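You operate a simulated robot arm through the tools that you are given. There is no shell and no other tool.

Carry out the task below with a simulated robot arm. There is one attempt and no reset: what you move stays moved.

TASK
Clean the sole of the warm iron with wax and felt.
Fine: the iron stands unplugged on its heel and stays there. Rub the wax stick on while the sole is warm, then buff with the felt pad till no mark shows. Put both back. Tip and drop nothing. Set down upright: wax stick.

The check looks at the end state, three seconds after you hand in, the way a careful person would. Anything else that was tipped, shoved, dropped, spilled or broken makes it a failure.

THE ROBOT
A 6-joint arm with a two-finger parallel gripper, fixed in place. Base frame: the origin is at the foot of the arm, x ahead of it, y to its left, z up. Readings come in mm, rad, newtons and seconds.
With the tool pointing down near the work surface it reaches from about 380 to 880 mm from the base axis. Its first joint turns from -2.007 to 2.007 rad. Payload 3.43 kg.
The TCP is the grasp point between the finger pads, 34 mm short of the fingertips. In the tool frame z runs along the fingers and y along their closing line. Largest opening 128 mm; finger width 24, thickness 12; the body of the gripper, 48 by 130 mm, starts 96 mm behind the TCP.
Orientation is told as [roll, pitch, yaw] about the base's x, y, z axes, in that order, counted from this pose: with the fingers straight down and closing along the base's y, the tool's x points along the base's -x, its y along +y and its z along -z.

THE INTERFACE
- The arm moves only by the tool arm_command. Its arguments are lists of equal length, an entry for each row: "xyz": the shift along the tool's x, y, z in mm, a list of three; "turn": the turn, a rotation vector about the tool's x, y, z in rad, a list of three. In form: {"xyz": [[dx, dy, dz], ...], "turn": [[wx, wy, wz], ...]}. A call has 1 to 20 rows; each row is the pose to reach, as a shift and turn from the pose commanded when the call began, along the tool's axes at that moment. "gripper" is the gripper command, from -1 (shut) to 1 (fully open), values between in proportion, set as the call begins (left out, the last holds). Each row takes 0.2 s and may step no farther than 50 mm and 0.15 rad from the row before; otherwise, or with a gripper value out of range, the whole call is refused. Where a pose cannot be reached the arm comes as near as it can. A force on the tool above 40 N (or 10 N above the force at the start of the call, whichever is more), or a blocked arm, ends the call early, and 0.2 s more pass. The fingers move at their own pace (about 108 mm/s each) and stop on an object; they squeeze with about 35 N. The grip force told is the motor's: it shows also when the fingers shut on nothing. Time passes only in rows, and 0.2 s behind the last, so rows that repeat a pose let the fingers close. The reply holds the time, the measured pose of the TCP, the force on the tool along the base axes, the opening and the grip force, in the units named above and with some noise, with the torque about the TCP (base axes, N m) and any sound that the robot's microphone picked up.
- Cameras (640 x 400 px; columns grow to the right, rows downward): "scene" is fixed at [49, 647.6, 1590.6]; the picture's right is [-0.35, -0.93, 0.00], its down [-0.60, 0.23, -0.76] and it looks along [0.71, -0.27, -0.65] (base axes); focal length 362 px, centre (320, 200). "wrist" rides on the gripper at [76, -11, -160] in the tool frame; the picture's right is [0.15, 0.99, 0.00], its down [-0.88, 0.13, -0.46] and it looks along [-0.45, 0.07, 0.89] (tool axes); focal length 234 px, centre (320, 200). There is no depth. A picture from a camera that has moved, and an enlarged one, comes with that camera's place and axes in the base frame and with its lens.
- camera(camera): a new picture of that camera. The clock stands still meanwhile.
- raise_lower(by): slides the trunk up (or, below 0, down) by that many mm; the arm rides with it, the base frame stays. It gives what a move gives, with no picture.
- enlarge(camera, box): a new picture of the part [left, top, right, bottom] of that camera's present view, enlarged. The clock stands still meanwhile.
- sign_off(): hands the job in; it is judged then, once.

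Nothing tells you positions but the pictures and the camera data. Unless the task says otherwise, let go and move clear before handing in.

The tools are called after "Call:" as a command line: name --argument value ..., lists and objects as JSON in quotes. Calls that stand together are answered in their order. arm_command: Moves the arm, as the interface text tells. Its arguments: {"type":"object","properties":{"xyz":{"type":"array"},"turn":{"type":"array"},"gripper":{"type":"number"}},"required":["xyz","turn"]} The other tools are called the same way: raise_lower (by) slides the trunk up or down; camera (camera) takes a picture; enlarge (camera, box) takes an enlarged picture of a part of a camera's view; sign_off () hands the job in.

At the start:

```text
time_s: 0.0
position: [473.1, 313.9, 1228.6]
ee_rot: [0.0, 0.0, 0.001]
wrist_force: [-0.3, 0.7, -0.3]
wrist_torque: [0.02, 0.01, 0.0]
grip_width: 127.9
gripper_force: 0.0
trunk travel left (down, up): [-625.0, 165.0]
```

scene: 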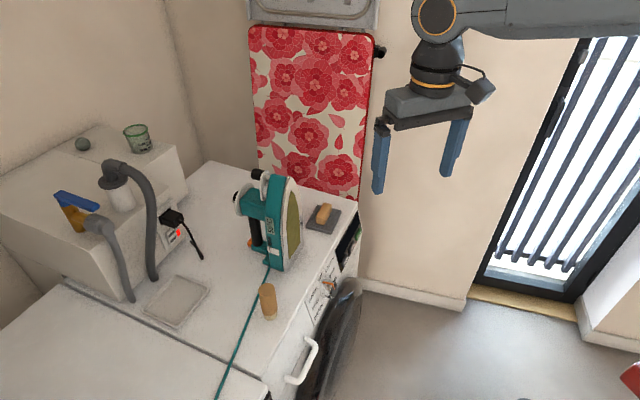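
wrist: 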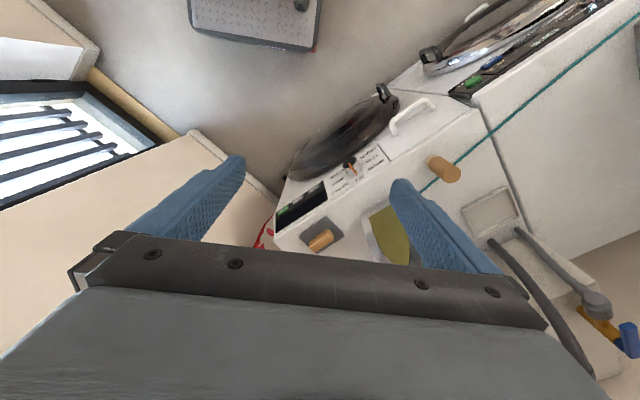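

The scene shows a teal iron standing on its heel on a white washing machine, a tan wax stick in front of it and a felt pad with a wooden handle to its right. I'll look closer before moving.

Call:
enlarge --camera "scene" --box '[220, 150, 380, 250]'

Call:
enlarge --camera "scene" --box '[200, 230, 360, 330]'

Call:
enlarge --camera "wrist" --box '[240, 130, 480, 280]'

```text
4.00 times, centred on (300, 200) of scene
camera zoom: at [49.0, 647.6, 1590.6], right [-0.35, -0.93, 0.0], down [-0.6, 0.23, -0.76], along [0.71, -0.27, -0.65], focal length 1449 px, centre (400, 200)
```

zoom: 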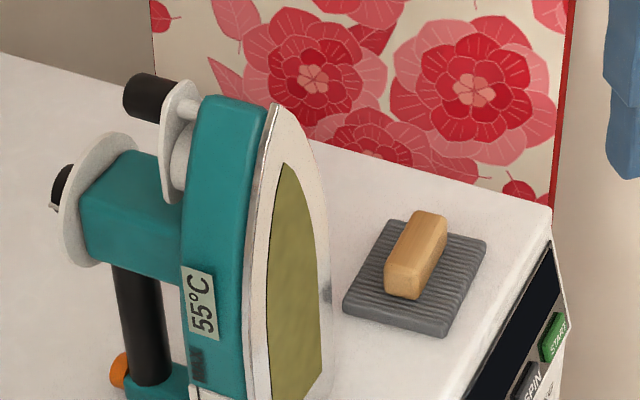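

```text
4.00 times, centred on (280, 280) of scene
camera zoom: at [49.0, 647.6, 1590.6], right [-0.35, -0.93, 0.0], down [-0.6, 0.23, -0.76], along [0.71, -0.27, -0.65], focal length 1449 px, centre (480, -120)
```

zoom: 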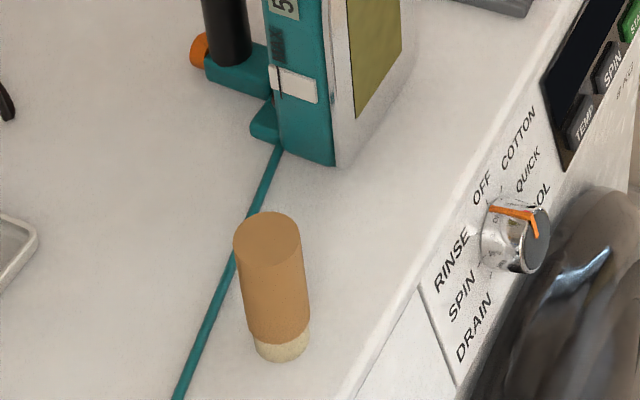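

```text
2.67 times, centred on (360, 205) of wrist
camera zoom: at [397.6, 301.9, 1387.6], right [-0.15, 0.99, 0.0], down [0.88, 0.13, 0.46], along [0.45, 0.07, -0.89], focal length 624 px, centre (213, 187)
```

zoom: 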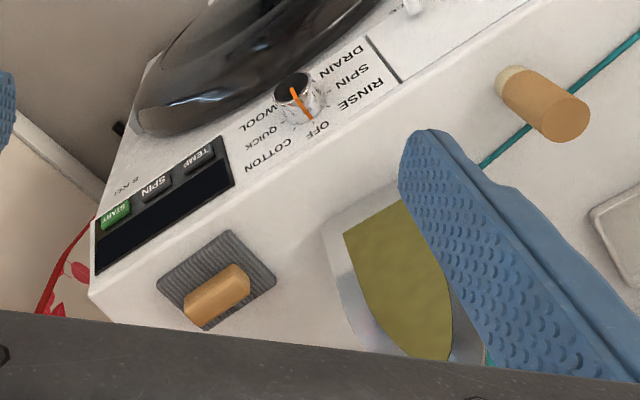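

The washer top lies at about z≈845. I take the wax stick to be near (528, 591), the felt pad near (780, 361), and the iron's sole near (660, 490), facing the base. I'll lower the trunk part way, clear of the machine, and look again.

Call:
raise_lower --by -200

```text
time_s: 2.2
position: [472.9, 314.0, 1028.5]
ee_rot: [-0.001, 0.0, -0.001]
wrist_force: [-0.9, 0.6, -1.1]
wrist_torque: [-0.01, 0.01, -0.01]
grip_width: 128.0
gripper_force: 0.1
trunk travel left (down, up): [-425.0, 365.0]
```

The arm is down 200 mm and clear of everything. Next I'll yaw the tool to face the iron and tilt it up to about 50° so the wrist camera sees the sole.

Call:
arm_command --xyz '[[0, 0, 0], [0, 0, 0], [0, 0, 0], [0, 0, 0], [0, 0, 0]]' --turn '[[0, 0, -0.14], [0, 0, -0.28], [0, 0, -0.42], [0, 0, -0.56], [0, 0, -0.7]]'

Call:
camera --camera "wrist"

Call:
camera --camera "scene"

```text
time_s: 3.4
position: [473.7, 314.9, 1026.7]
ee_rot: [0.001, 0.002, 0.705]
wrist_force: [-0.6, -0.2, -0.2]
wrist_torque: [-0.01, 0.06, -0.03]
grip_width: 127.8
gripper_force: 0.0
trunk travel left (down, up): [-425.0, 365.0]
```

```text
taken
camera wrist: at [422.9, 256.0, 1187.2], right [-0.75, 0.66, 0.0], down [0.59, 0.67, 0.46], along [0.3, 0.34, -0.89], focal length 234 px, centre (320, 200)
```

wrist: 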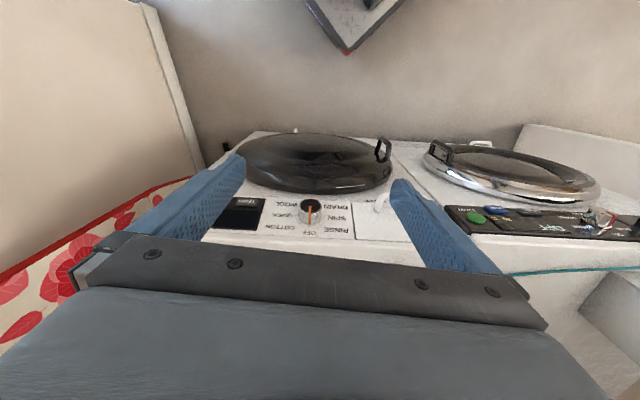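

```text
taken
```

scene: 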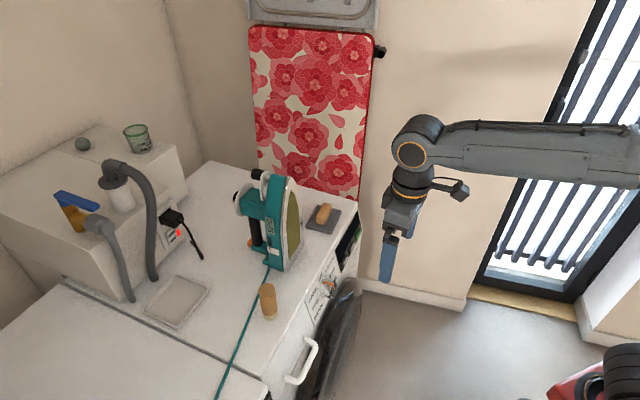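

The tool now faces the iron, and the camera view is upside down. I'll tilt the tool up towards horizontal in free space to look at the sole.

Call:
arm_command --xyz '[[0, 0, 0], [0, 0, 0], [0, 0, 0], [0, 0, 0], [0, 0, 0], [0, 0, 0], [0, 0, 0]]' --turn '[[0, -0.14, 0], [0, -0.28, 0], [0, -0.42, 0], [0, -0.56, 0], [0, -0.7, 0], [0, -0.84, 0], [0, -0.98, 0]]'

Call:
camera --camera "wrist"

Call:
camera --camera "scene"

```text
time_s: 5.0
position: [488.8, 327.3, 1020.4]
ee_rot: [0.001, -0.98, 0.699]
wrist_force: [-0.3, 0.0, -0.1]
wrist_torque: [-0.02, 0.01, 0.01]
grip_width: 127.8
gripper_force: 0.1
out of reach, approached as far as the arm can: row 6, 7
trunk travel left (down, up): [-425.0, 365.0]
```

```text
taken
camera wrist: at [362.4, 205.4, 1045.3], right [-0.7, 0.7, -0.12], down [0.0, 0.17, 0.99], along [0.71, 0.69, -0.12], focal length 234 px, centre (320, 200)
```

wrist: 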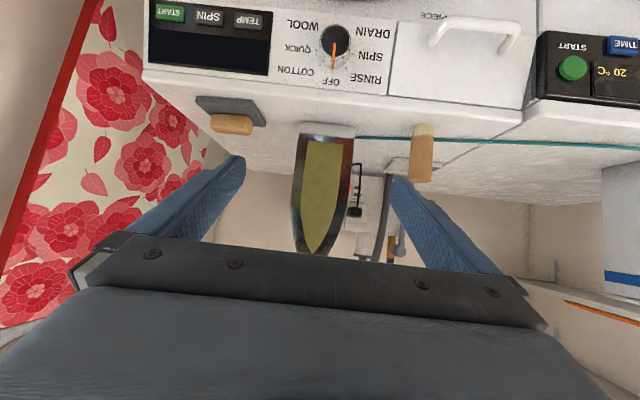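

```text
taken
```

scene: 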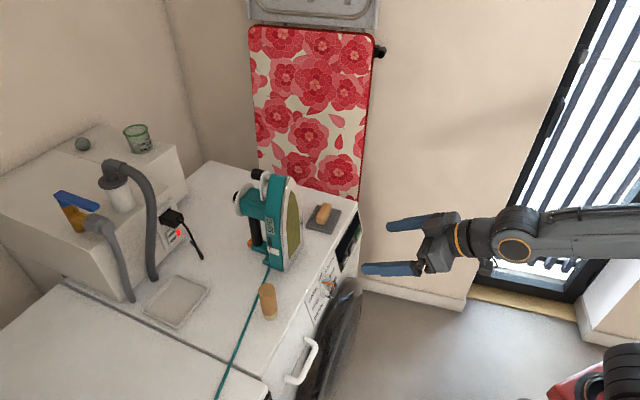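

The wrist camera now sees the sole head-on with its olive film, the wax stick and the felt pad, all upside down. I'll enlarge that view for measuring.

Call:
enlarge --camera "wrist" --box '[240, 100, 400, 200]'

Call:
enlarge --camera "wrist" --box '[180, 80, 340, 180]'

Call:
enlarge --camera "wrist" --box '[260, 120, 420, 270]'

Call:
enlarge --camera "wrist" --box '[360, 100, 520, 200]'

```text
4.00 times, centred on (320, 150) of wrist
camera zoom: at [362.4, 205.4, 1045.3], right [-0.7, 0.7, -0.12], down [0.0, 0.17, 0.99], along [0.71, 0.69, -0.12], focal length 937 px, centre (320, 400)
```

zoom: 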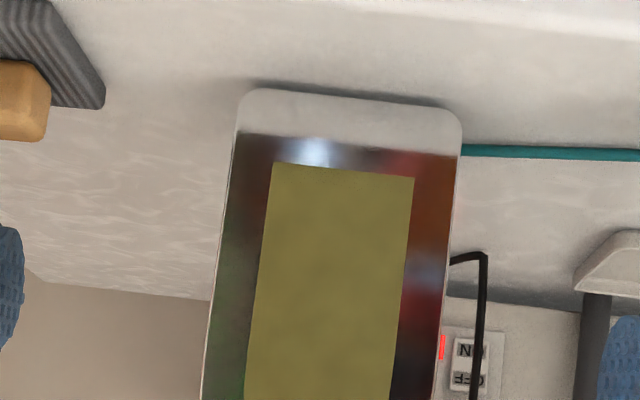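

```text
4.00 times, centred on (260, 130) of wrist
camera zoom: at [362.4, 205.4, 1045.3], right [-0.7, 0.7, -0.12], down [0.0, 0.17, 0.99], along [0.71, 0.69, -0.12], focal length 937 px, centre (560, 480)
```

zoom: 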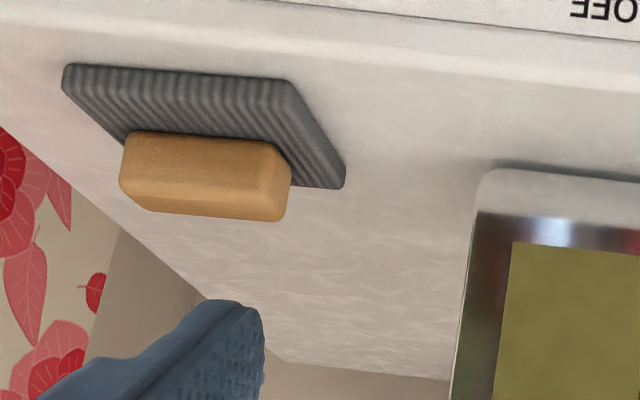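

```text
2.67 times, centred on (340, 195) of wrist
camera zoom: at [362.4, 205.4, 1045.3], right [-0.7, 0.7, -0.12], down [0.0, 0.17, 0.99], along [0.71, 0.69, -0.12], focal length 624 px, centre (267, 213)
```

zoom: 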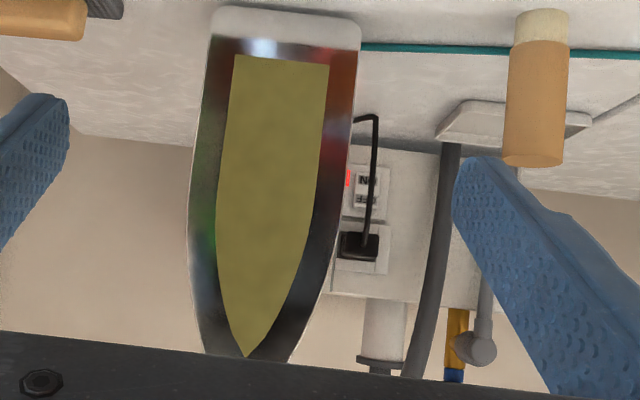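

```text
4.00 times, centred on (440, 150) of wrist
camera zoom: at [362.4, 205.4, 1045.3], right [-0.7, 0.7, -0.12], down [0.0, 0.17, 0.99], along [0.71, 0.69, -0.12], focal length 937 px, centre (-160, 400)
```

zoom: 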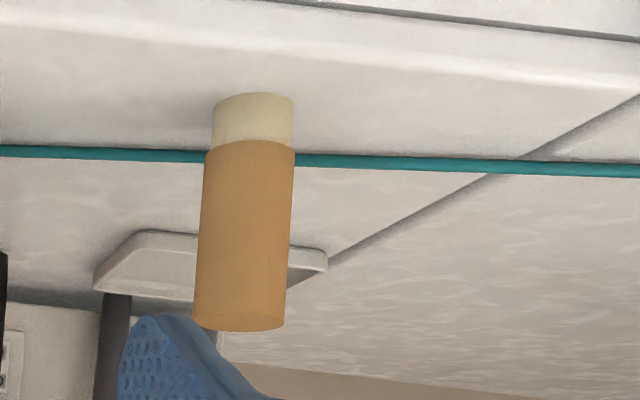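

The wax stick stands on its cream wax end at about (526, 588), with its top at z≈943. The olive film on the sole spans z≈885–1086, and the sole's inward normal has azimuth of about 0.83 rad. I'll untilt the tool and partly close the fingers.

Call:
arm_command --xyz '[[0, 0, 0], [0, 0, 0], [0, 0, 0], [0, 0, 0], [0, 0, 0], [0, 0, 0], [0, 0, 0]]' --turn '[[0, 0.14, 0], [0, 0.28, 0], [0, 0.42, 0], [0, 0.56, 0], [0, 0.7, 0], [0, 0.84, 0], [0, 0.98, 0]]' --gripper 0.3

```text
time_s: 6.6
position: [488.7, 328.1, 1019.4]
ee_rot: [0.001, 0.001, 0.698]
wrist_force: [0.3, -0.4, 0.5]
wrist_torque: [0.02, -0.05, -0.01]
grip_width: 83.3
gripper_force: 0.1
trunk travel left (down, up): [-425.0, 365.0]
```

The tool is vertical again at (489, 328, 1019). I'll move above the wax stick, staying well clear of the iron.

Call:
arm_command --xyz '[[-32.6, 29.3, -1.8], [-65.2, 58.5, -3.5], [-97.8, 87.8, -5.3], [-130.4, 117.1, -7.1], [-163, 146.3, -8.8], [-195.6, 175.6, -10.6]]' --turn '[[0, 0, -0.022], [0, 0, -0.044], [0, 0, -0.066], [0, 0, -0.088], [0, 0, -0.11], [0, 0, -0.132]]'

Call:
camera --camera "wrist"

Call:
camera --camera "scene"

```text
time_s: 8.0
position: [524.8, 586.5, 1029.7]
ee_rot: [0.0, 0.0, 0.834]
wrist_force: [-0.8, -0.5, 0.2]
wrist_torque: [0.08, -0.04, -0.01]
grip_width: 83.4
gripper_force: 0.1
trunk travel left (down, up): [-425.0, 365.0]
```

```text
taken
camera wrist: at [482.1, 522.2, 1190.7], right [-0.83, 0.56, 0.0], down [0.5, 0.74, 0.46], along [0.25, 0.38, -0.89], focal length 234 px, centre (320, 200)
```

wrist: 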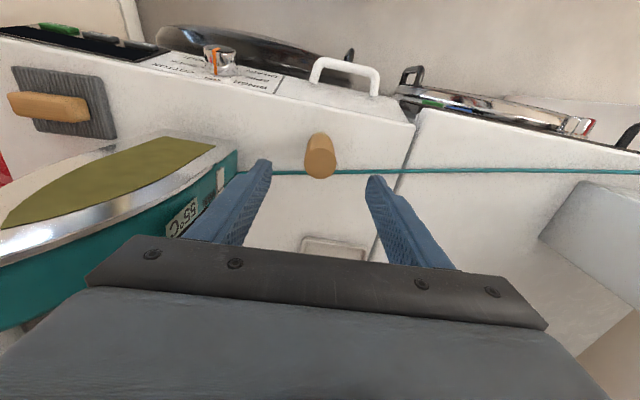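

```text
taken
```

scene: 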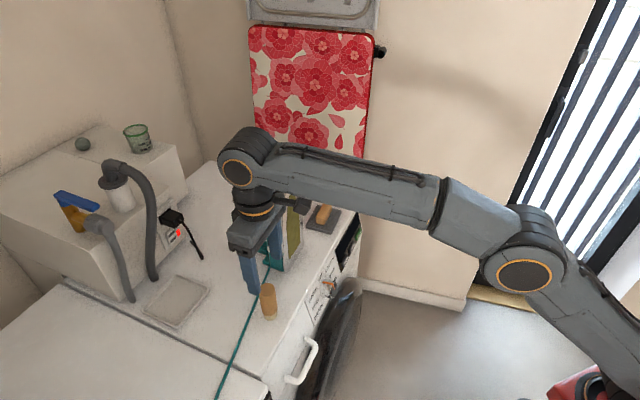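

The gripper is above the wax stick. I'll enlarge the view to check centring before descending.

Call:
enlarge --camera "wrist" --box '[240, 100, 400, 200]'

Call:
enlarge --camera "scene" --box '[200, 170, 360, 330]'

Call:
enlarge --camera "wrist" --box '[0, 40, 240, 260]'

```text
4.00 times, centred on (320, 150) of wrist
camera zoom: at [482.1, 522.2, 1190.7], right [-0.83, 0.56, 0.0], down [0.5, 0.74, 0.46], along [0.25, 0.38, -0.89], focal length 937 px, centre (320, 400)
```

zoom: 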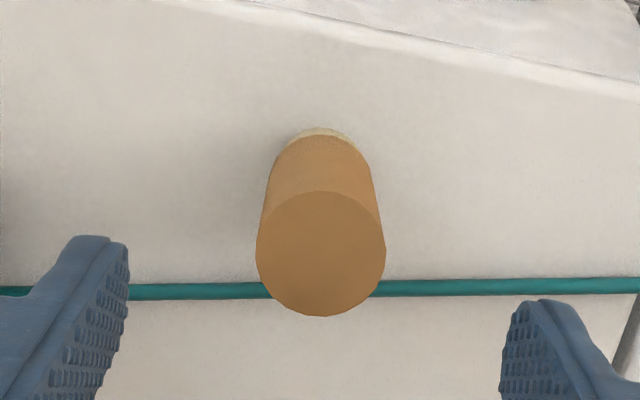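

```text
2.50 times, centred on (280, 250) of scene
camera zoom: at [49.0, 647.6, 1590.6], right [-0.35, -0.93, 0.0], down [-0.6, 0.23, -0.76], along [0.71, -0.27, -0.65], focal length 906 px, centre (420, 75)
```

zoom: 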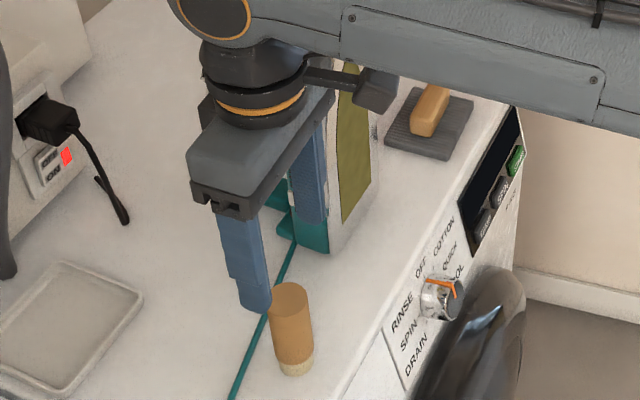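

```text
1.82 times, centred on (120, 150) of wrist
camera zoom: at [482.1, 522.2, 1190.7], right [-0.83, 0.56, 0.0], down [0.5, 0.74, 0.46], along [0.25, 0.38, -0.89], focal length 426 px, centre (684, 291)
```

zoom: 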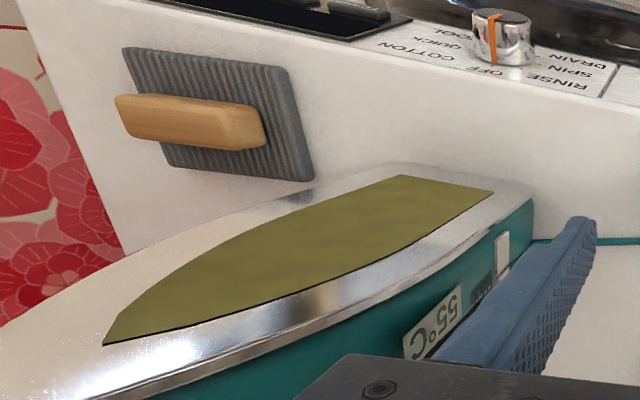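

The stick's top is centred at about (526.5, 589), which agrees with the earlier estimate. I'll correct by 3 mm and descend to TCP z≈915, so the fingertips stay 35 mm above the table and clear of the wax end.

Call:
arm_command --xyz '[[-2.9, 0.6, 20], [-2.9, 0.6, 45], [-2.9, 0.6, 70], [-2.9, 0.6, 90], [-2.9, 0.6, 105], [-2.9, 0.6, 114.7], [-2.9, 0.6, 114.7]]' --turn '[[0, 0, 0], [0, 0, 0], [0, 0, 0], [0, 0, 0], [0, 0, 0], [0, 0, 0], [0, 0, 0]]'

Call:
camera --camera "wrist"

Call:
camera --camera "scene"

```text
time_s: 9.6
position: [527.6, 589.6, 912.2]
ee_rot: [-0.002, 0.0, 0.834]
wrist_force: [-0.4, -0.4, -0.4]
wrist_torque: [0.0, 0.01, -0.01]
grip_width: 83.2
gripper_force: 0.0
trunk travel left (down, up): [-425.0, 365.0]
```

```text
taken
camera wrist: at [484.3, 524.9, 1074.0], right [-0.83, 0.56, 0.0], down [0.5, 0.74, 0.46], along [0.25, 0.38, -0.89], focal length 234 px, centre (320, 200)
```

wrist: 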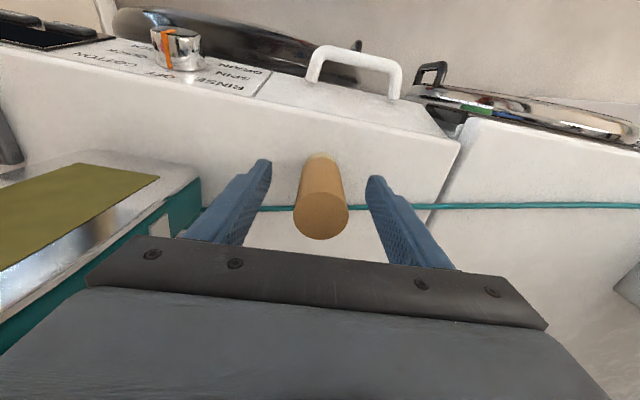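

```text
taken
```

scene: 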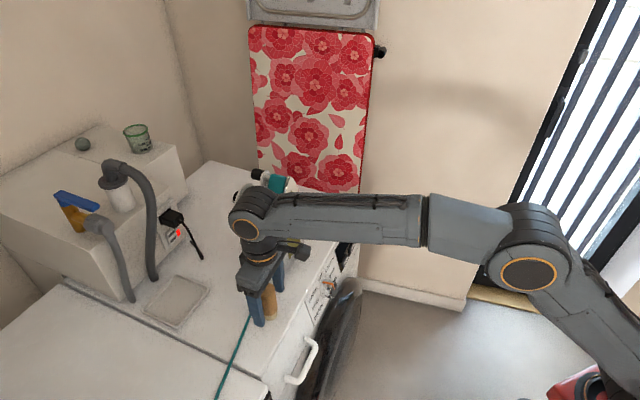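

The stick is between the fingers. I'm closing the grip in place.

Call:
arm_command --xyz '[[0, 0, 0], [0, 0, 0], [0, 0, 0], [0, 0, 0]]' --turn '[[0, 0, 0], [0, 0, 0], [0, 0, 0], [0, 0, 0]]' --gripper -1

```text
time_s: 10.6
position: [528.3, 589.9, 913.1]
ee_rot: [-0.001, 0.0, 0.833]
wrist_force: [0.3, -0.8, 0.6]
wrist_torque: [-0.01, 0.02, -0.02]
grip_width: 34.7
gripper_force: 34.6
trunk travel left (down, up): [-425.0, 365.0]
```

The stick is held at width 34.7 mm. Its home pose is TCP (528, 590, 913) at yaw 0.833. I'll lift it, back off from the machine, and shift in front of the iron.

Call:
arm_command --xyz '[[0, 0, -15], [0, 0, -45], [0, 0, -80], [20, 0, -95], [60, 0, -95], [105, -10, -95], [142, -40, -95], [142, -85, -95], [142, -130, -95], [142, -164, -95]]' --turn '[[0, 0, 0], [0, 0, 0], [0, 0, 0], [0, 0, 0], [0, 0, 0], [0, 0, 0], [0, 0, 0], [0, 0, 0], [0, 0, 0], [0, 0, 0]]'

Call:
camera --camera "wrist"

Call:
camera --camera "scene"

```text
time_s: 12.8
position: [552.7, 371.8, 1010.9]
ee_rot: [-0.002, 0.0, 0.832]
wrist_force: [0.4, -0.5, -0.4]
wrist_torque: [-0.01, -0.02, 0.0]
grip_width: 34.7
gripper_force: 35.0
trunk travel left (down, up): [-425.0, 365.0]
```

```text
taken
camera wrist: at [510.2, 308.4, 1171.7], right [-0.83, 0.56, 0.0], down [0.5, 0.74, 0.46], along [0.25, 0.38, -0.89], focal length 234 px, centre (320, 200)
```

wrist: 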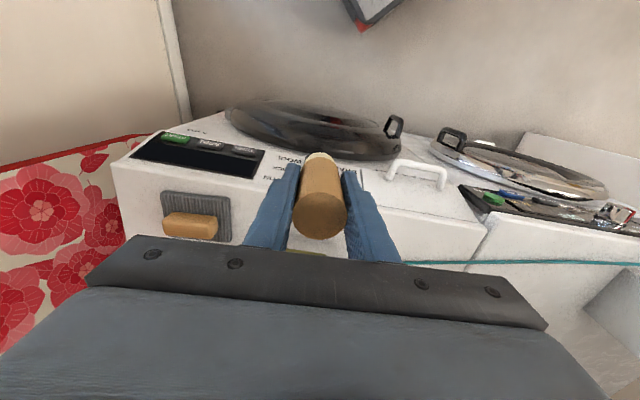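

```text
taken
```

scene: 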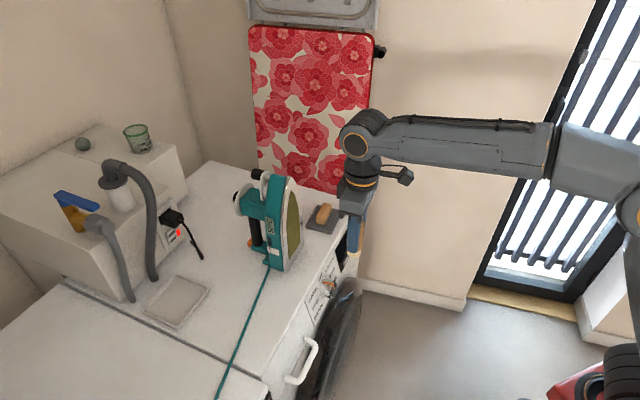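

The stick is held steady in front of the iron, with about 150 mm clearance to the sole. I'll tilt the tool to horizontal so the wax end points at the sole.

Call:
arm_command --xyz '[[0, 0, 0], [0, 0, 0], [0, 0, 0], [0, 0, 0], [0, 0, 0], [0, 0, 0], [0, 0, 0], [0, 0, 0], [0, 0, 0], [0, 0, 0], [0, 0, 0]]' --turn '[[0, -0.143, 0], [0, -0.286, 0], [0, -0.429, 0], [0, -0.572, 0], [0, -0.715, 0], [0, -0.858, 0], [0, -1.001, 0], [0, -1.144, 0], [0, -1.287, 0], [0, -1.43, 0], [0, -1.571, 0]]'

Call:
camera --camera "wrist"

Call:
camera --camera "scene"

```text
time_s: 15.2
position: [552.7, 373.2, 1011.6]
ee_rot: [-2.811, -1.57, -2.64]
wrist_force: [-0.9, 0.6, 0.8]
wrist_torque: [0.01, 0.03, -0.02]
grip_width: 0.1
gripper_force: 33.4
trunk travel left (down, up): [-425.0, 365.0]
```

```text
taken
camera wrist: at [453.2, 247.4, 934.8], right [-0.73, 0.67, -0.15], down [-0.4, -0.25, 0.88], along [0.55, 0.7, 0.45], focal length 234 px, centre (320, 200)
```

wrist: 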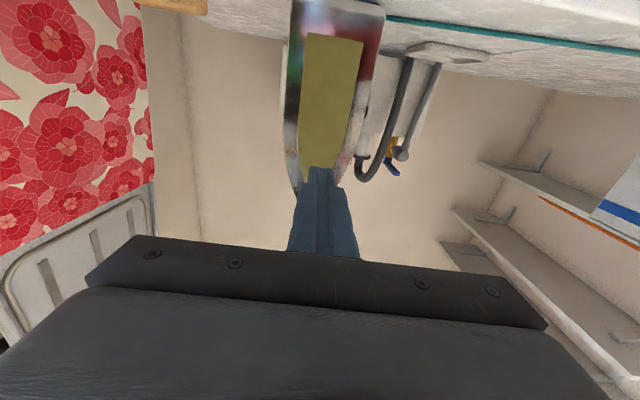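

```text
taken
```

scene: 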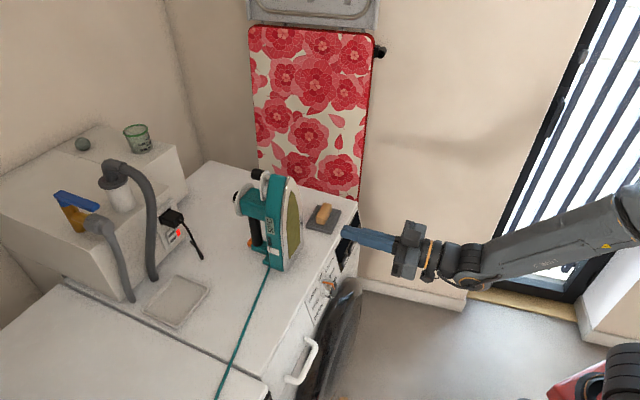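

The grip width reads 0.1 mm, so the wax stick has slipped out of the fingers during the tilt. I need to find where it went before doing anything else.

Call:
enlarge --camera "scene" --box '[300, 200, 480, 320]'

Call:
enlarge --camera "scene" --box '[320, 280, 500, 400]'

Call:
enlarge --camera "scene" --box '[200, 170, 380, 290]'

Call:
enlarge --camera "wrist" --box '[240, 100, 400, 260]'

```text
3.33 times, centred on (390, 260) of scene
camera zoom: at [49.0, 647.6, 1590.6], right [-0.35, -0.93, 0.0], down [-0.6, 0.23, -0.76], along [0.71, -0.27, -0.65], focal length 1208 px, centre (87, 0)
```

zoom: 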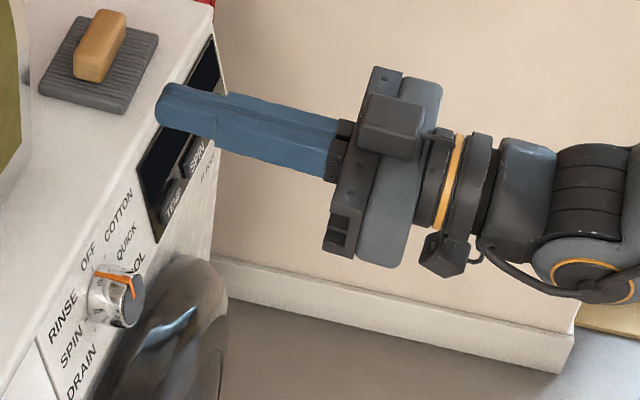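

```text
3.33 times, centred on (410, 340) of scene
camera zoom: at [49.0, 647.6, 1590.6], right [-0.35, -0.93, 0.0], down [-0.6, 0.23, -0.76], along [0.71, -0.27, -0.65], focal length 1208 px, centre (20, -267)
```

zoom: 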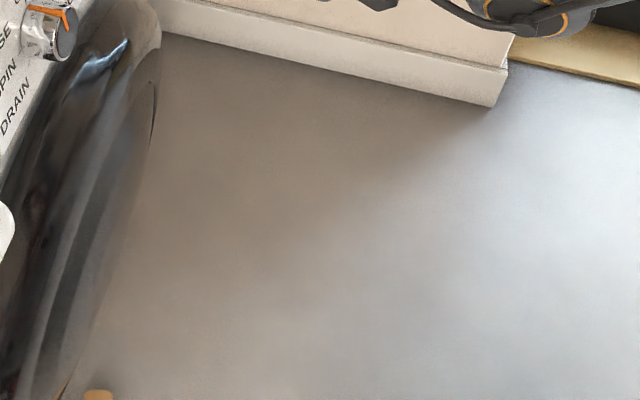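

```text
3.33 times, centred on (290, 230) of scene
camera zoom: at [49.0, 647.6, 1590.6], right [-0.35, -0.93, 0.0], down [-0.6, 0.23, -0.76], along [0.71, -0.27, -0.65], focal length 1208 px, centre (420, 100)
```

zoom: 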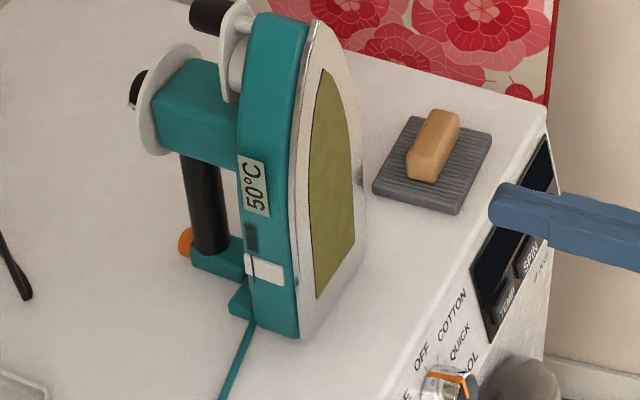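

```text
2.50 times, centred on (320, 180) of wrist
camera zoom: at [453.2, 247.4, 934.8], right [-0.73, 0.67, -0.15], down [-0.4, -0.25, 0.88], along [0.55, 0.7, 0.45], focal length 585 px, centre (320, 250)
```

zoom: 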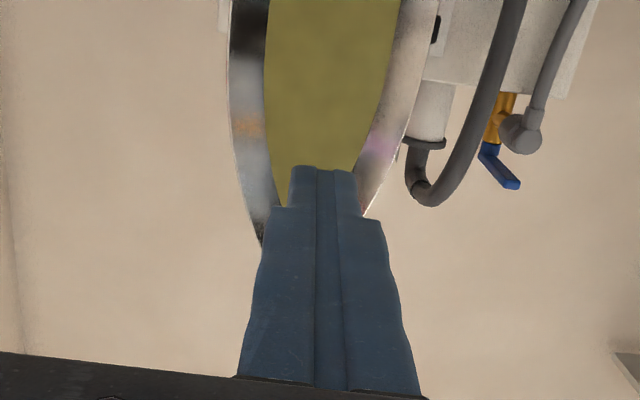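

The stick appears to be on the floor in front of the washer, at the very bottom of the scene view. I'll enlarge that spot and the rest of the lower edge.

Call:
enlarge --camera "scene" --box '[320, 370, 368, 400]'

Call:
enlarge --camera "scene" --box '[480, 280, 640, 400]'

```text
13.33 times, centred on (344, 385) of scene
camera zoom: at [49.0, 647.6, 1590.6], right [-0.35, -0.93, 0.0], down [-0.6, 0.23, -0.76], along [0.71, -0.27, -0.65], focal length 4831 px, centre (0, -2267)
```

zoom: 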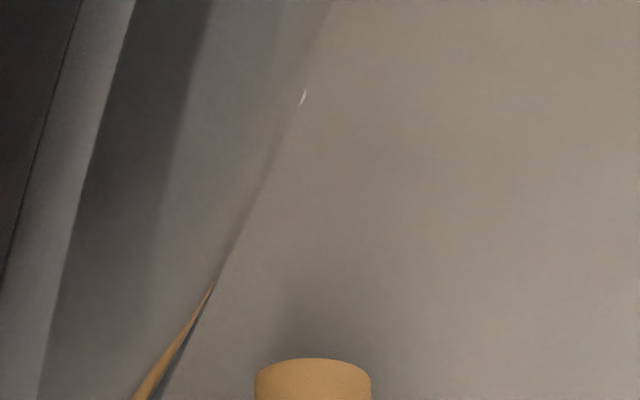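

```text
3.33 times, centred on (560, 340) of scene
camera zoom: at [49.0, 647.6, 1590.6], right [-0.35, -0.93, 0.0], down [-0.6, 0.23, -0.76], along [0.71, -0.27, -0.65], focal length 1208 px, centre (-480, -267)
```

zoom: 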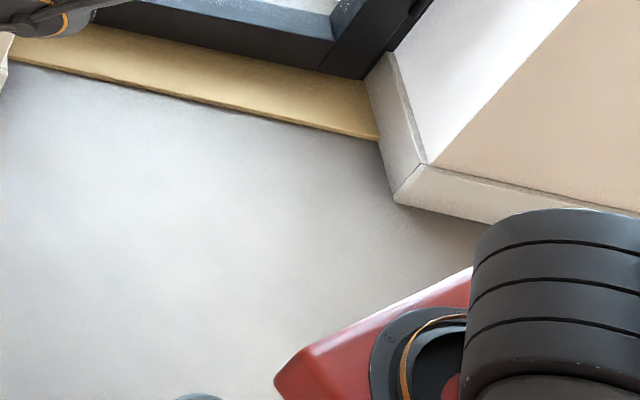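

The stick lies (or stands) on the floor at roughly (550, 360), just in front of the washer door. I'll bring the tool back to vertical, well clear of everything, so the wrist camera can look down at it.

Call:
arm_command --xyz '[[0, 0, 0], [0, 0, 0], [0, 0, 0], [0, 0, 0], [0, 0, 0], [0, 0, 0], [0, 0, 0], [0, 0, 0], [0, 0, 0], [0, 0, 0], [0, 0, 0]]' --turn '[[0, 0.143, 0], [0, 0.286, 0], [0, 0.429, 0], [0, 0.572, 0], [0, 0.715, 0], [0, 0.858, 0], [0, 1.001, 0], [0, 1.144, 0], [0, 1.287, 0], [0, 1.43, 0], [0, 1.571, 0]]' --gripper 0.3

Call:
camera --camera "wrist"

Call:
enlarge --camera "wrist" --box '[240, 40, 400, 160]'

```text
time_s: 17.6
position: [552.5, 373.4, 1010.2]
ee_rot: [0.001, 0.002, 0.832]
wrist_force: [-0.4, -0.5, 0.1]
wrist_torque: [0.04, -0.01, 0.04]
grip_width: 83.3
gripper_force: 0.1
trunk travel left (down, up): [-425.0, 365.0]
```

```text
taken
camera wrist: at [509.9, 309.6, 1170.7], right [-0.83, 0.56, 0.0], down [0.5, 0.74, 0.45], along [0.25, 0.38, -0.89], focal length 234 px, centre (320, 200)
```

wrist: 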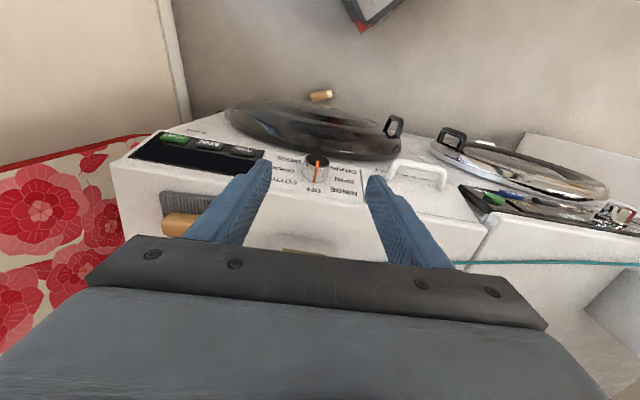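

```text
3.33 times, centred on (320, 100) of wrist
camera zoom: at [509.9, 309.6, 1170.7], right [-0.83, 0.56, 0.0], down [0.5, 0.74, 0.45], along [0.25, 0.38, -0.89], focal length 781 px, centre (320, 533)
```

zoom: 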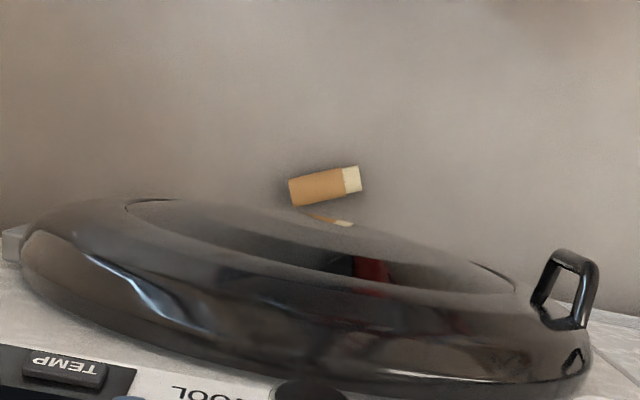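

The wax stick lies on the floor at about (539, 366), with its wax end pointing left towards (495, 384). It sits partly under the bulging washer door. I'll check the iron's temperature label and the door geometry before choosing how to pick it up.

Call:
enlarge --camera "scene" --box '[250, 200, 300, 250]'

Call:
enlarge --camera "wrist" --box '[180, 60, 460, 200]'

Call:
enlarge --camera "scene" --box '[290, 250, 400, 400]'

```text
8.00 times, centred on (275, 225) of scene
camera zoom: at [49.0, 647.6, 1590.6], right [-0.35, -0.93, 0.0], down [-0.6, 0.23, -0.76], along [0.71, -0.27, -0.65], focal length 2898 px, centre (680, 0)
```

zoom: 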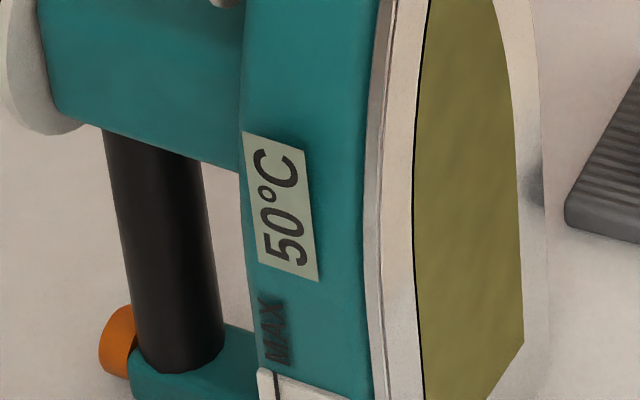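

```text
2.29 times, centred on (320, 130) of wrist
camera zoom: at [509.9, 309.6, 1170.7], right [-0.83, 0.56, 0.0], down [0.5, 0.74, 0.45], along [0.25, 0.38, -0.89], focal length 535 px, centre (320, 360)
```

zoom: 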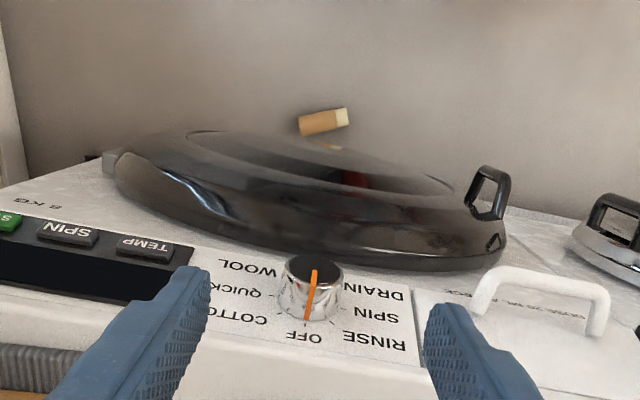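

```text
2.67 times, centred on (345, 325) of scene
camera zoom: at [49.0, 647.6, 1590.6], right [-0.35, -0.93, 0.0], down [-0.6, 0.23, -0.76], along [0.71, -0.27, -0.65], focal length 966 px, centre (253, -133)
```

zoom: 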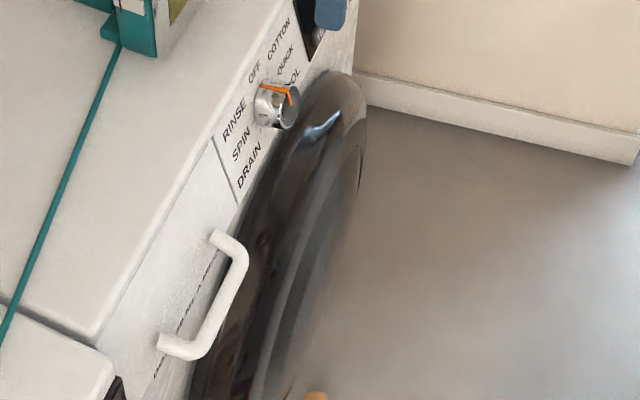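

The label still shows 50 °C. I'll back away from the door bulge (n≈645) and turn the fingers to suit the stick, so I can lower safely in front of the machine.

Call:
arm_command --xyz '[[40, 0, 0], [80, 0, 0], [118, 0, 0], [118, 0, 0], [118, 0, 0], [118, 0, 0], [118, 0, 0], [118, 0, 0], [118, 0, 0]]' --turn '[[0, 0, 0.138], [0, 0, 0.276], [0, 0, 0.413], [0, 0, 0.551], [0, 0, 0.689], [0, 0, 0.827], [0, 0, 0.964], [0, 0, 1.102], [0, 0, 1.24]]' --gripper 0.1

Call:
camera --camera "wrist"

Call:
camera --camera "scene"

```text
time_s: 19.6
position: [473.2, 287.3, 1010.2]
ee_rot: [0.0, -0.002, -0.41]
wrist_force: [-0.8, -0.9, 0.1]
wrist_torque: [-0.03, 0.05, 0.0]
grip_width: 70.6
gripper_force: 0.1
trunk travel left (down, up): [-425.0, 365.0]
```

```text
taken
camera wrist: at [399.3, 306.4, 1170.1], right [0.26, 0.97, 0.0], down [0.86, -0.23, 0.46], along [0.44, -0.12, -0.89], focal length 234 px, centre (320, 200)
```

wrist: 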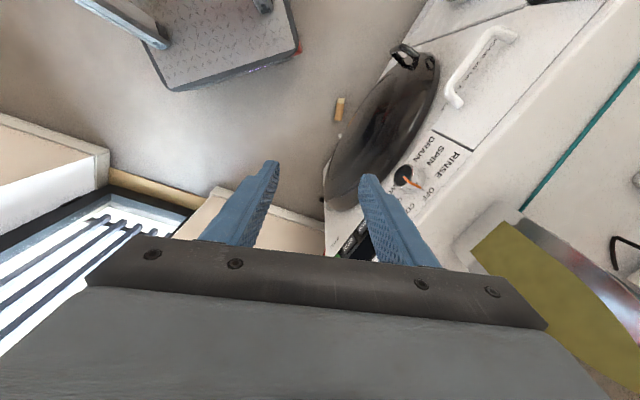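

```text
taken
```

scene: 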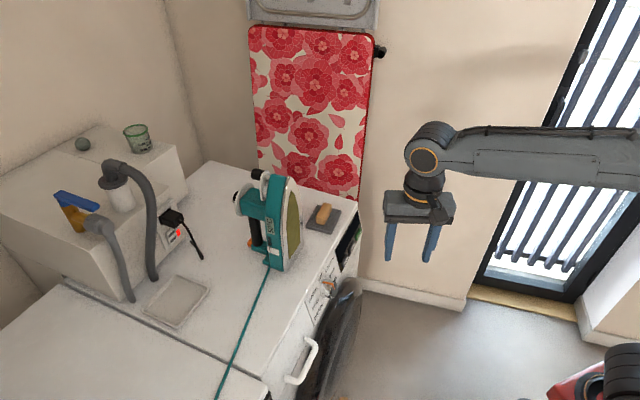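

The stick is visible at about (340, 109) in the wrist view. I'll enlarge it to localise it before lowering.

Call:
enlarge --camera "wrist" --box '[280, 60, 440, 180]'

Call:
raise_lower --by -425

Call:
camera --camera "wrist"

Call:
camera --camera "scene"

```text
3.33 times, centred on (360, 120) of wrist
camera zoom: at [399.3, 306.4, 1170.1], right [0.26, 0.97, 0.0], down [0.86, -0.23, 0.46], along [0.44, -0.12, -0.89], focal length 781 px, centre (187, 467)
```

zoom: 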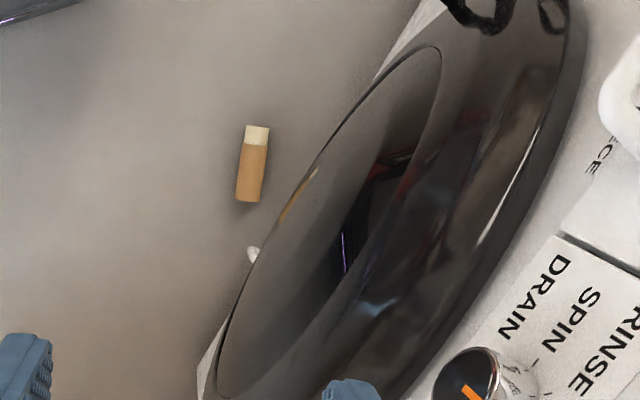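

```text
refused: -425 is not a number from -400 to 400
```

```text
taken
camera wrist: at [399.3, 306.4, 1170.1], right [0.26, 0.97, 0.0], down [0.86, -0.23, 0.46], along [0.44, -0.12, -0.89], focal length 234 px, centre (320, 200)
```

wrist: 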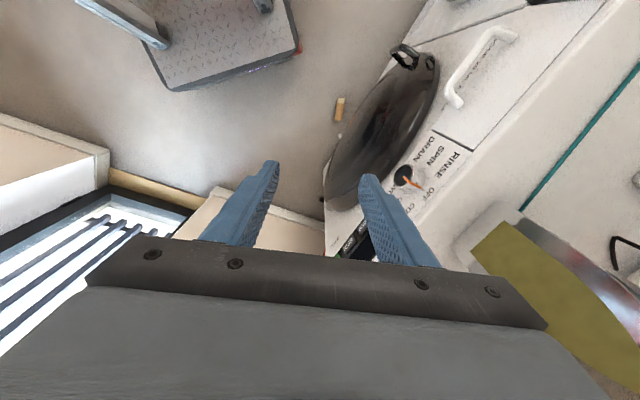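

```text
taken
```

scene: 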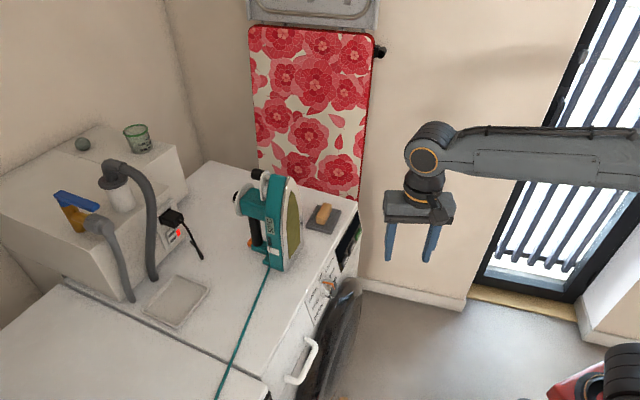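

The stick's centre is confirmed at about (537, 364), with its axis aligned to my current yaw. A single trunk move is limited to 400 mm, so I'll lower by 400 from here, with the gripper about 85 mm clear of the door.

Call:
raise_lower --by -400

Call:
camera --camera "wrist"

Call:
camera --camera "scene"

```text
time_s: 23.4
position: [472.7, 287.2, 610.3]
ee_rot: [0.002, 0.001, -0.407]
wrist_force: [-0.1, 0.8, 0.9]
wrist_torque: [-0.01, 0.0, -0.02]
grip_width: 70.2
gripper_force: 0.0
trunk travel left (down, up): [-25.0, 765.0]
```

```text
taken
camera wrist: at [399.0, 306.0, 770.1], right [0.26, 0.97, 0.0], down [0.86, -0.23, 0.46], along [0.44, -0.12, -0.89], focal length 234 px, centre (320, 200)
```

wrist: 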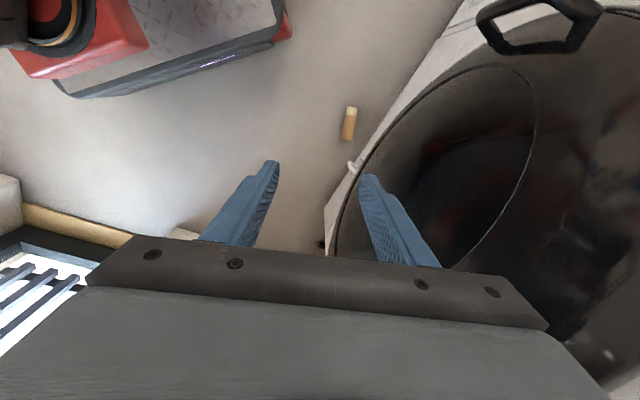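

```text
taken
```

scene: 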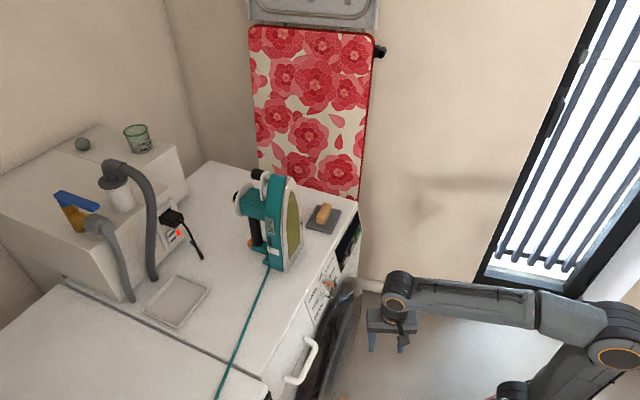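

The trunk is lowered and the gripper hangs clear of the door. Next I'll lower the arm to about z=130 over the bare floor, then check the view.

Call:
arm_command --xyz '[[0, 0, 48], [0, 0, 96], [0, 0, 144], [0, 0, 192], [0, 0, 240], [0, 0, 288], [0, 0, 336], [0, 0, 384], [0, 0, 432], [0, 0, 475]]' --turn '[[0, 0, 0], [0, 0, 0], [0, 0, 0], [0, 0, 0], [0, 0, 0], [0, 0, 0], [0, 0, 0], [0, 0, 0], [0, 0, 0], [0, 0, 0]]'

Call:
camera --camera "wrist"

Call:
camera --camera "scene"

```text
time_s: 25.6
position: [473.4, 286.2, 134.4]
ee_rot: [0.001, 0.002, -0.407]
wrist_force: [0.1, 0.5, 0.6]
wrist_torque: [0.02, 0.0, -0.02]
grip_width: 70.4
gripper_force: 0.0
trunk travel left (down, up): [-25.0, 765.0]
```

```text
taken
camera wrist: at [399.3, 305.8, 293.9], right [0.26, 0.97, 0.0], down [0.86, -0.23, 0.46], along [0.44, -0.12, -0.89], focal length 234 px, centre (320, 200)
```

wrist: 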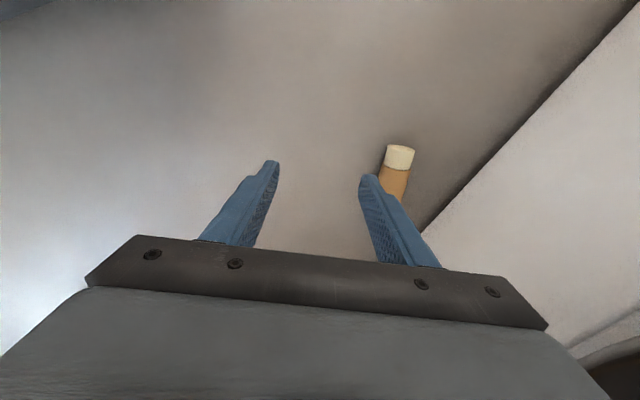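

```text
taken
```

scene: 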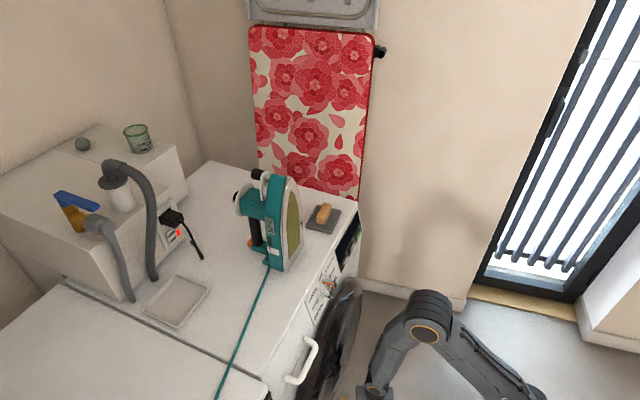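

The gripper is at z=134 over the floor, and the stick is visible just ahead of the right finger. I'll enlarge for a precise fix.

Call:
enlarge --camera "wrist" --box '[320, 110, 480, 230]'

Call:
enlarge --camera "scene" --box '[290, 260, 530, 400]'

```text
3.33 times, centred on (400, 170) of wrist
camera zoom: at [399.3, 305.8, 293.9], right [0.26, 0.97, 0.0], down [0.86, -0.23, 0.46], along [0.44, -0.12, -0.89], focal length 781 px, centre (53, 300)
```

zoom: 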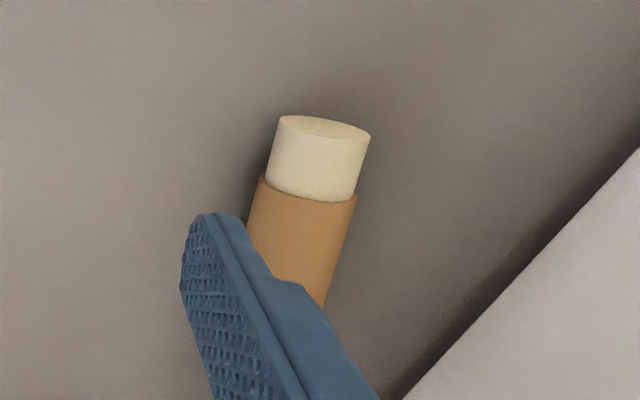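

```text
2.67 times, centred on (410, 330) of scene
camera zoom: at [49.0, 647.6, 1590.6], right [-0.35, -0.93, 0.0], down [-0.6, 0.23, -0.76], along [0.71, -0.27, -0.65], focal length 966 px, centre (80, -147)
```

zoom: 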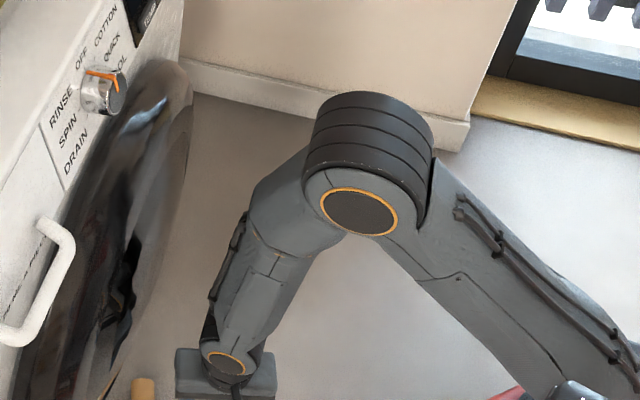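

The stick's centre is at about (538.5, 363, 17.5). I'll move above it with a slight lean away from the door, at a height that clears it.

Call:
arm_command --xyz '[[-10, 31, 15], [-20, 62, 30], [-29.5, 93.3, 42]]' --turn '[[-0.04, 0, -0.009], [-0.08, 0, -0.018], [-0.12, 0, -0.026]]' --gripper -0.1

Call:
camera --camera "wrist"

Call:
enlarge --camera "scene" --box '[290, 260, 530, 400]'

```text
time_s: 26.4
position: [523.0, 344.9, 94.8]
ee_rot: [0.086, 0.006, -0.386]
wrist_force: [-1.4, -1.9, -0.1]
wrist_torque: [0.32, -0.06, -0.1]
grip_width: 57.7
gripper_force: 0.0
trunk travel left (down, up): [-25.0, 765.0]
stopped in row 3: the force on the tool passed its limit at 66 N (the readings are from after the stop); the commanded pose is now the measured one
```

```text
taken
camera wrist: at [443.8, 348.9, 254.2], right [0.24, 0.97, 0.09], down [0.85, -0.25, 0.46], along [0.47, -0.03, -0.88], focal length 234 px, centre (320, 200)
```

wrist: 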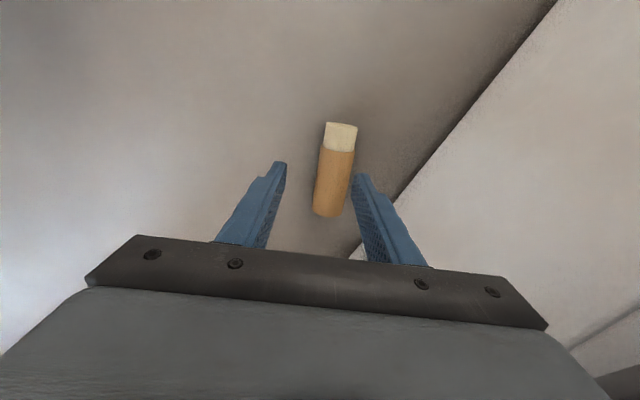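

```text
2.67 times, centred on (410, 330) of scene
camera zoom: at [49.0, 647.6, 1590.6], right [-0.35, -0.93, 0.0], down [-0.6, 0.23, -0.76], along [0.71, -0.27, -0.65], focal length 966 px, centre (80, -147)
```

zoom: 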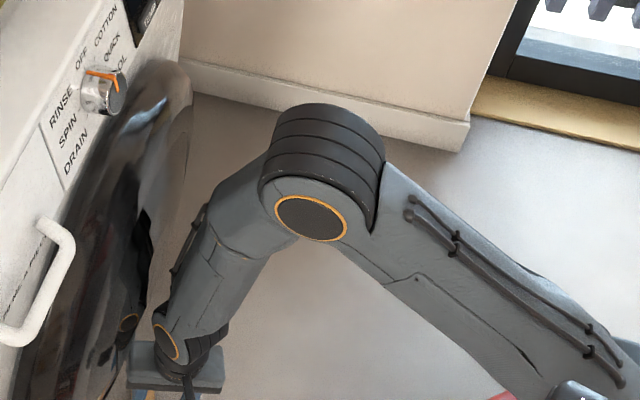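

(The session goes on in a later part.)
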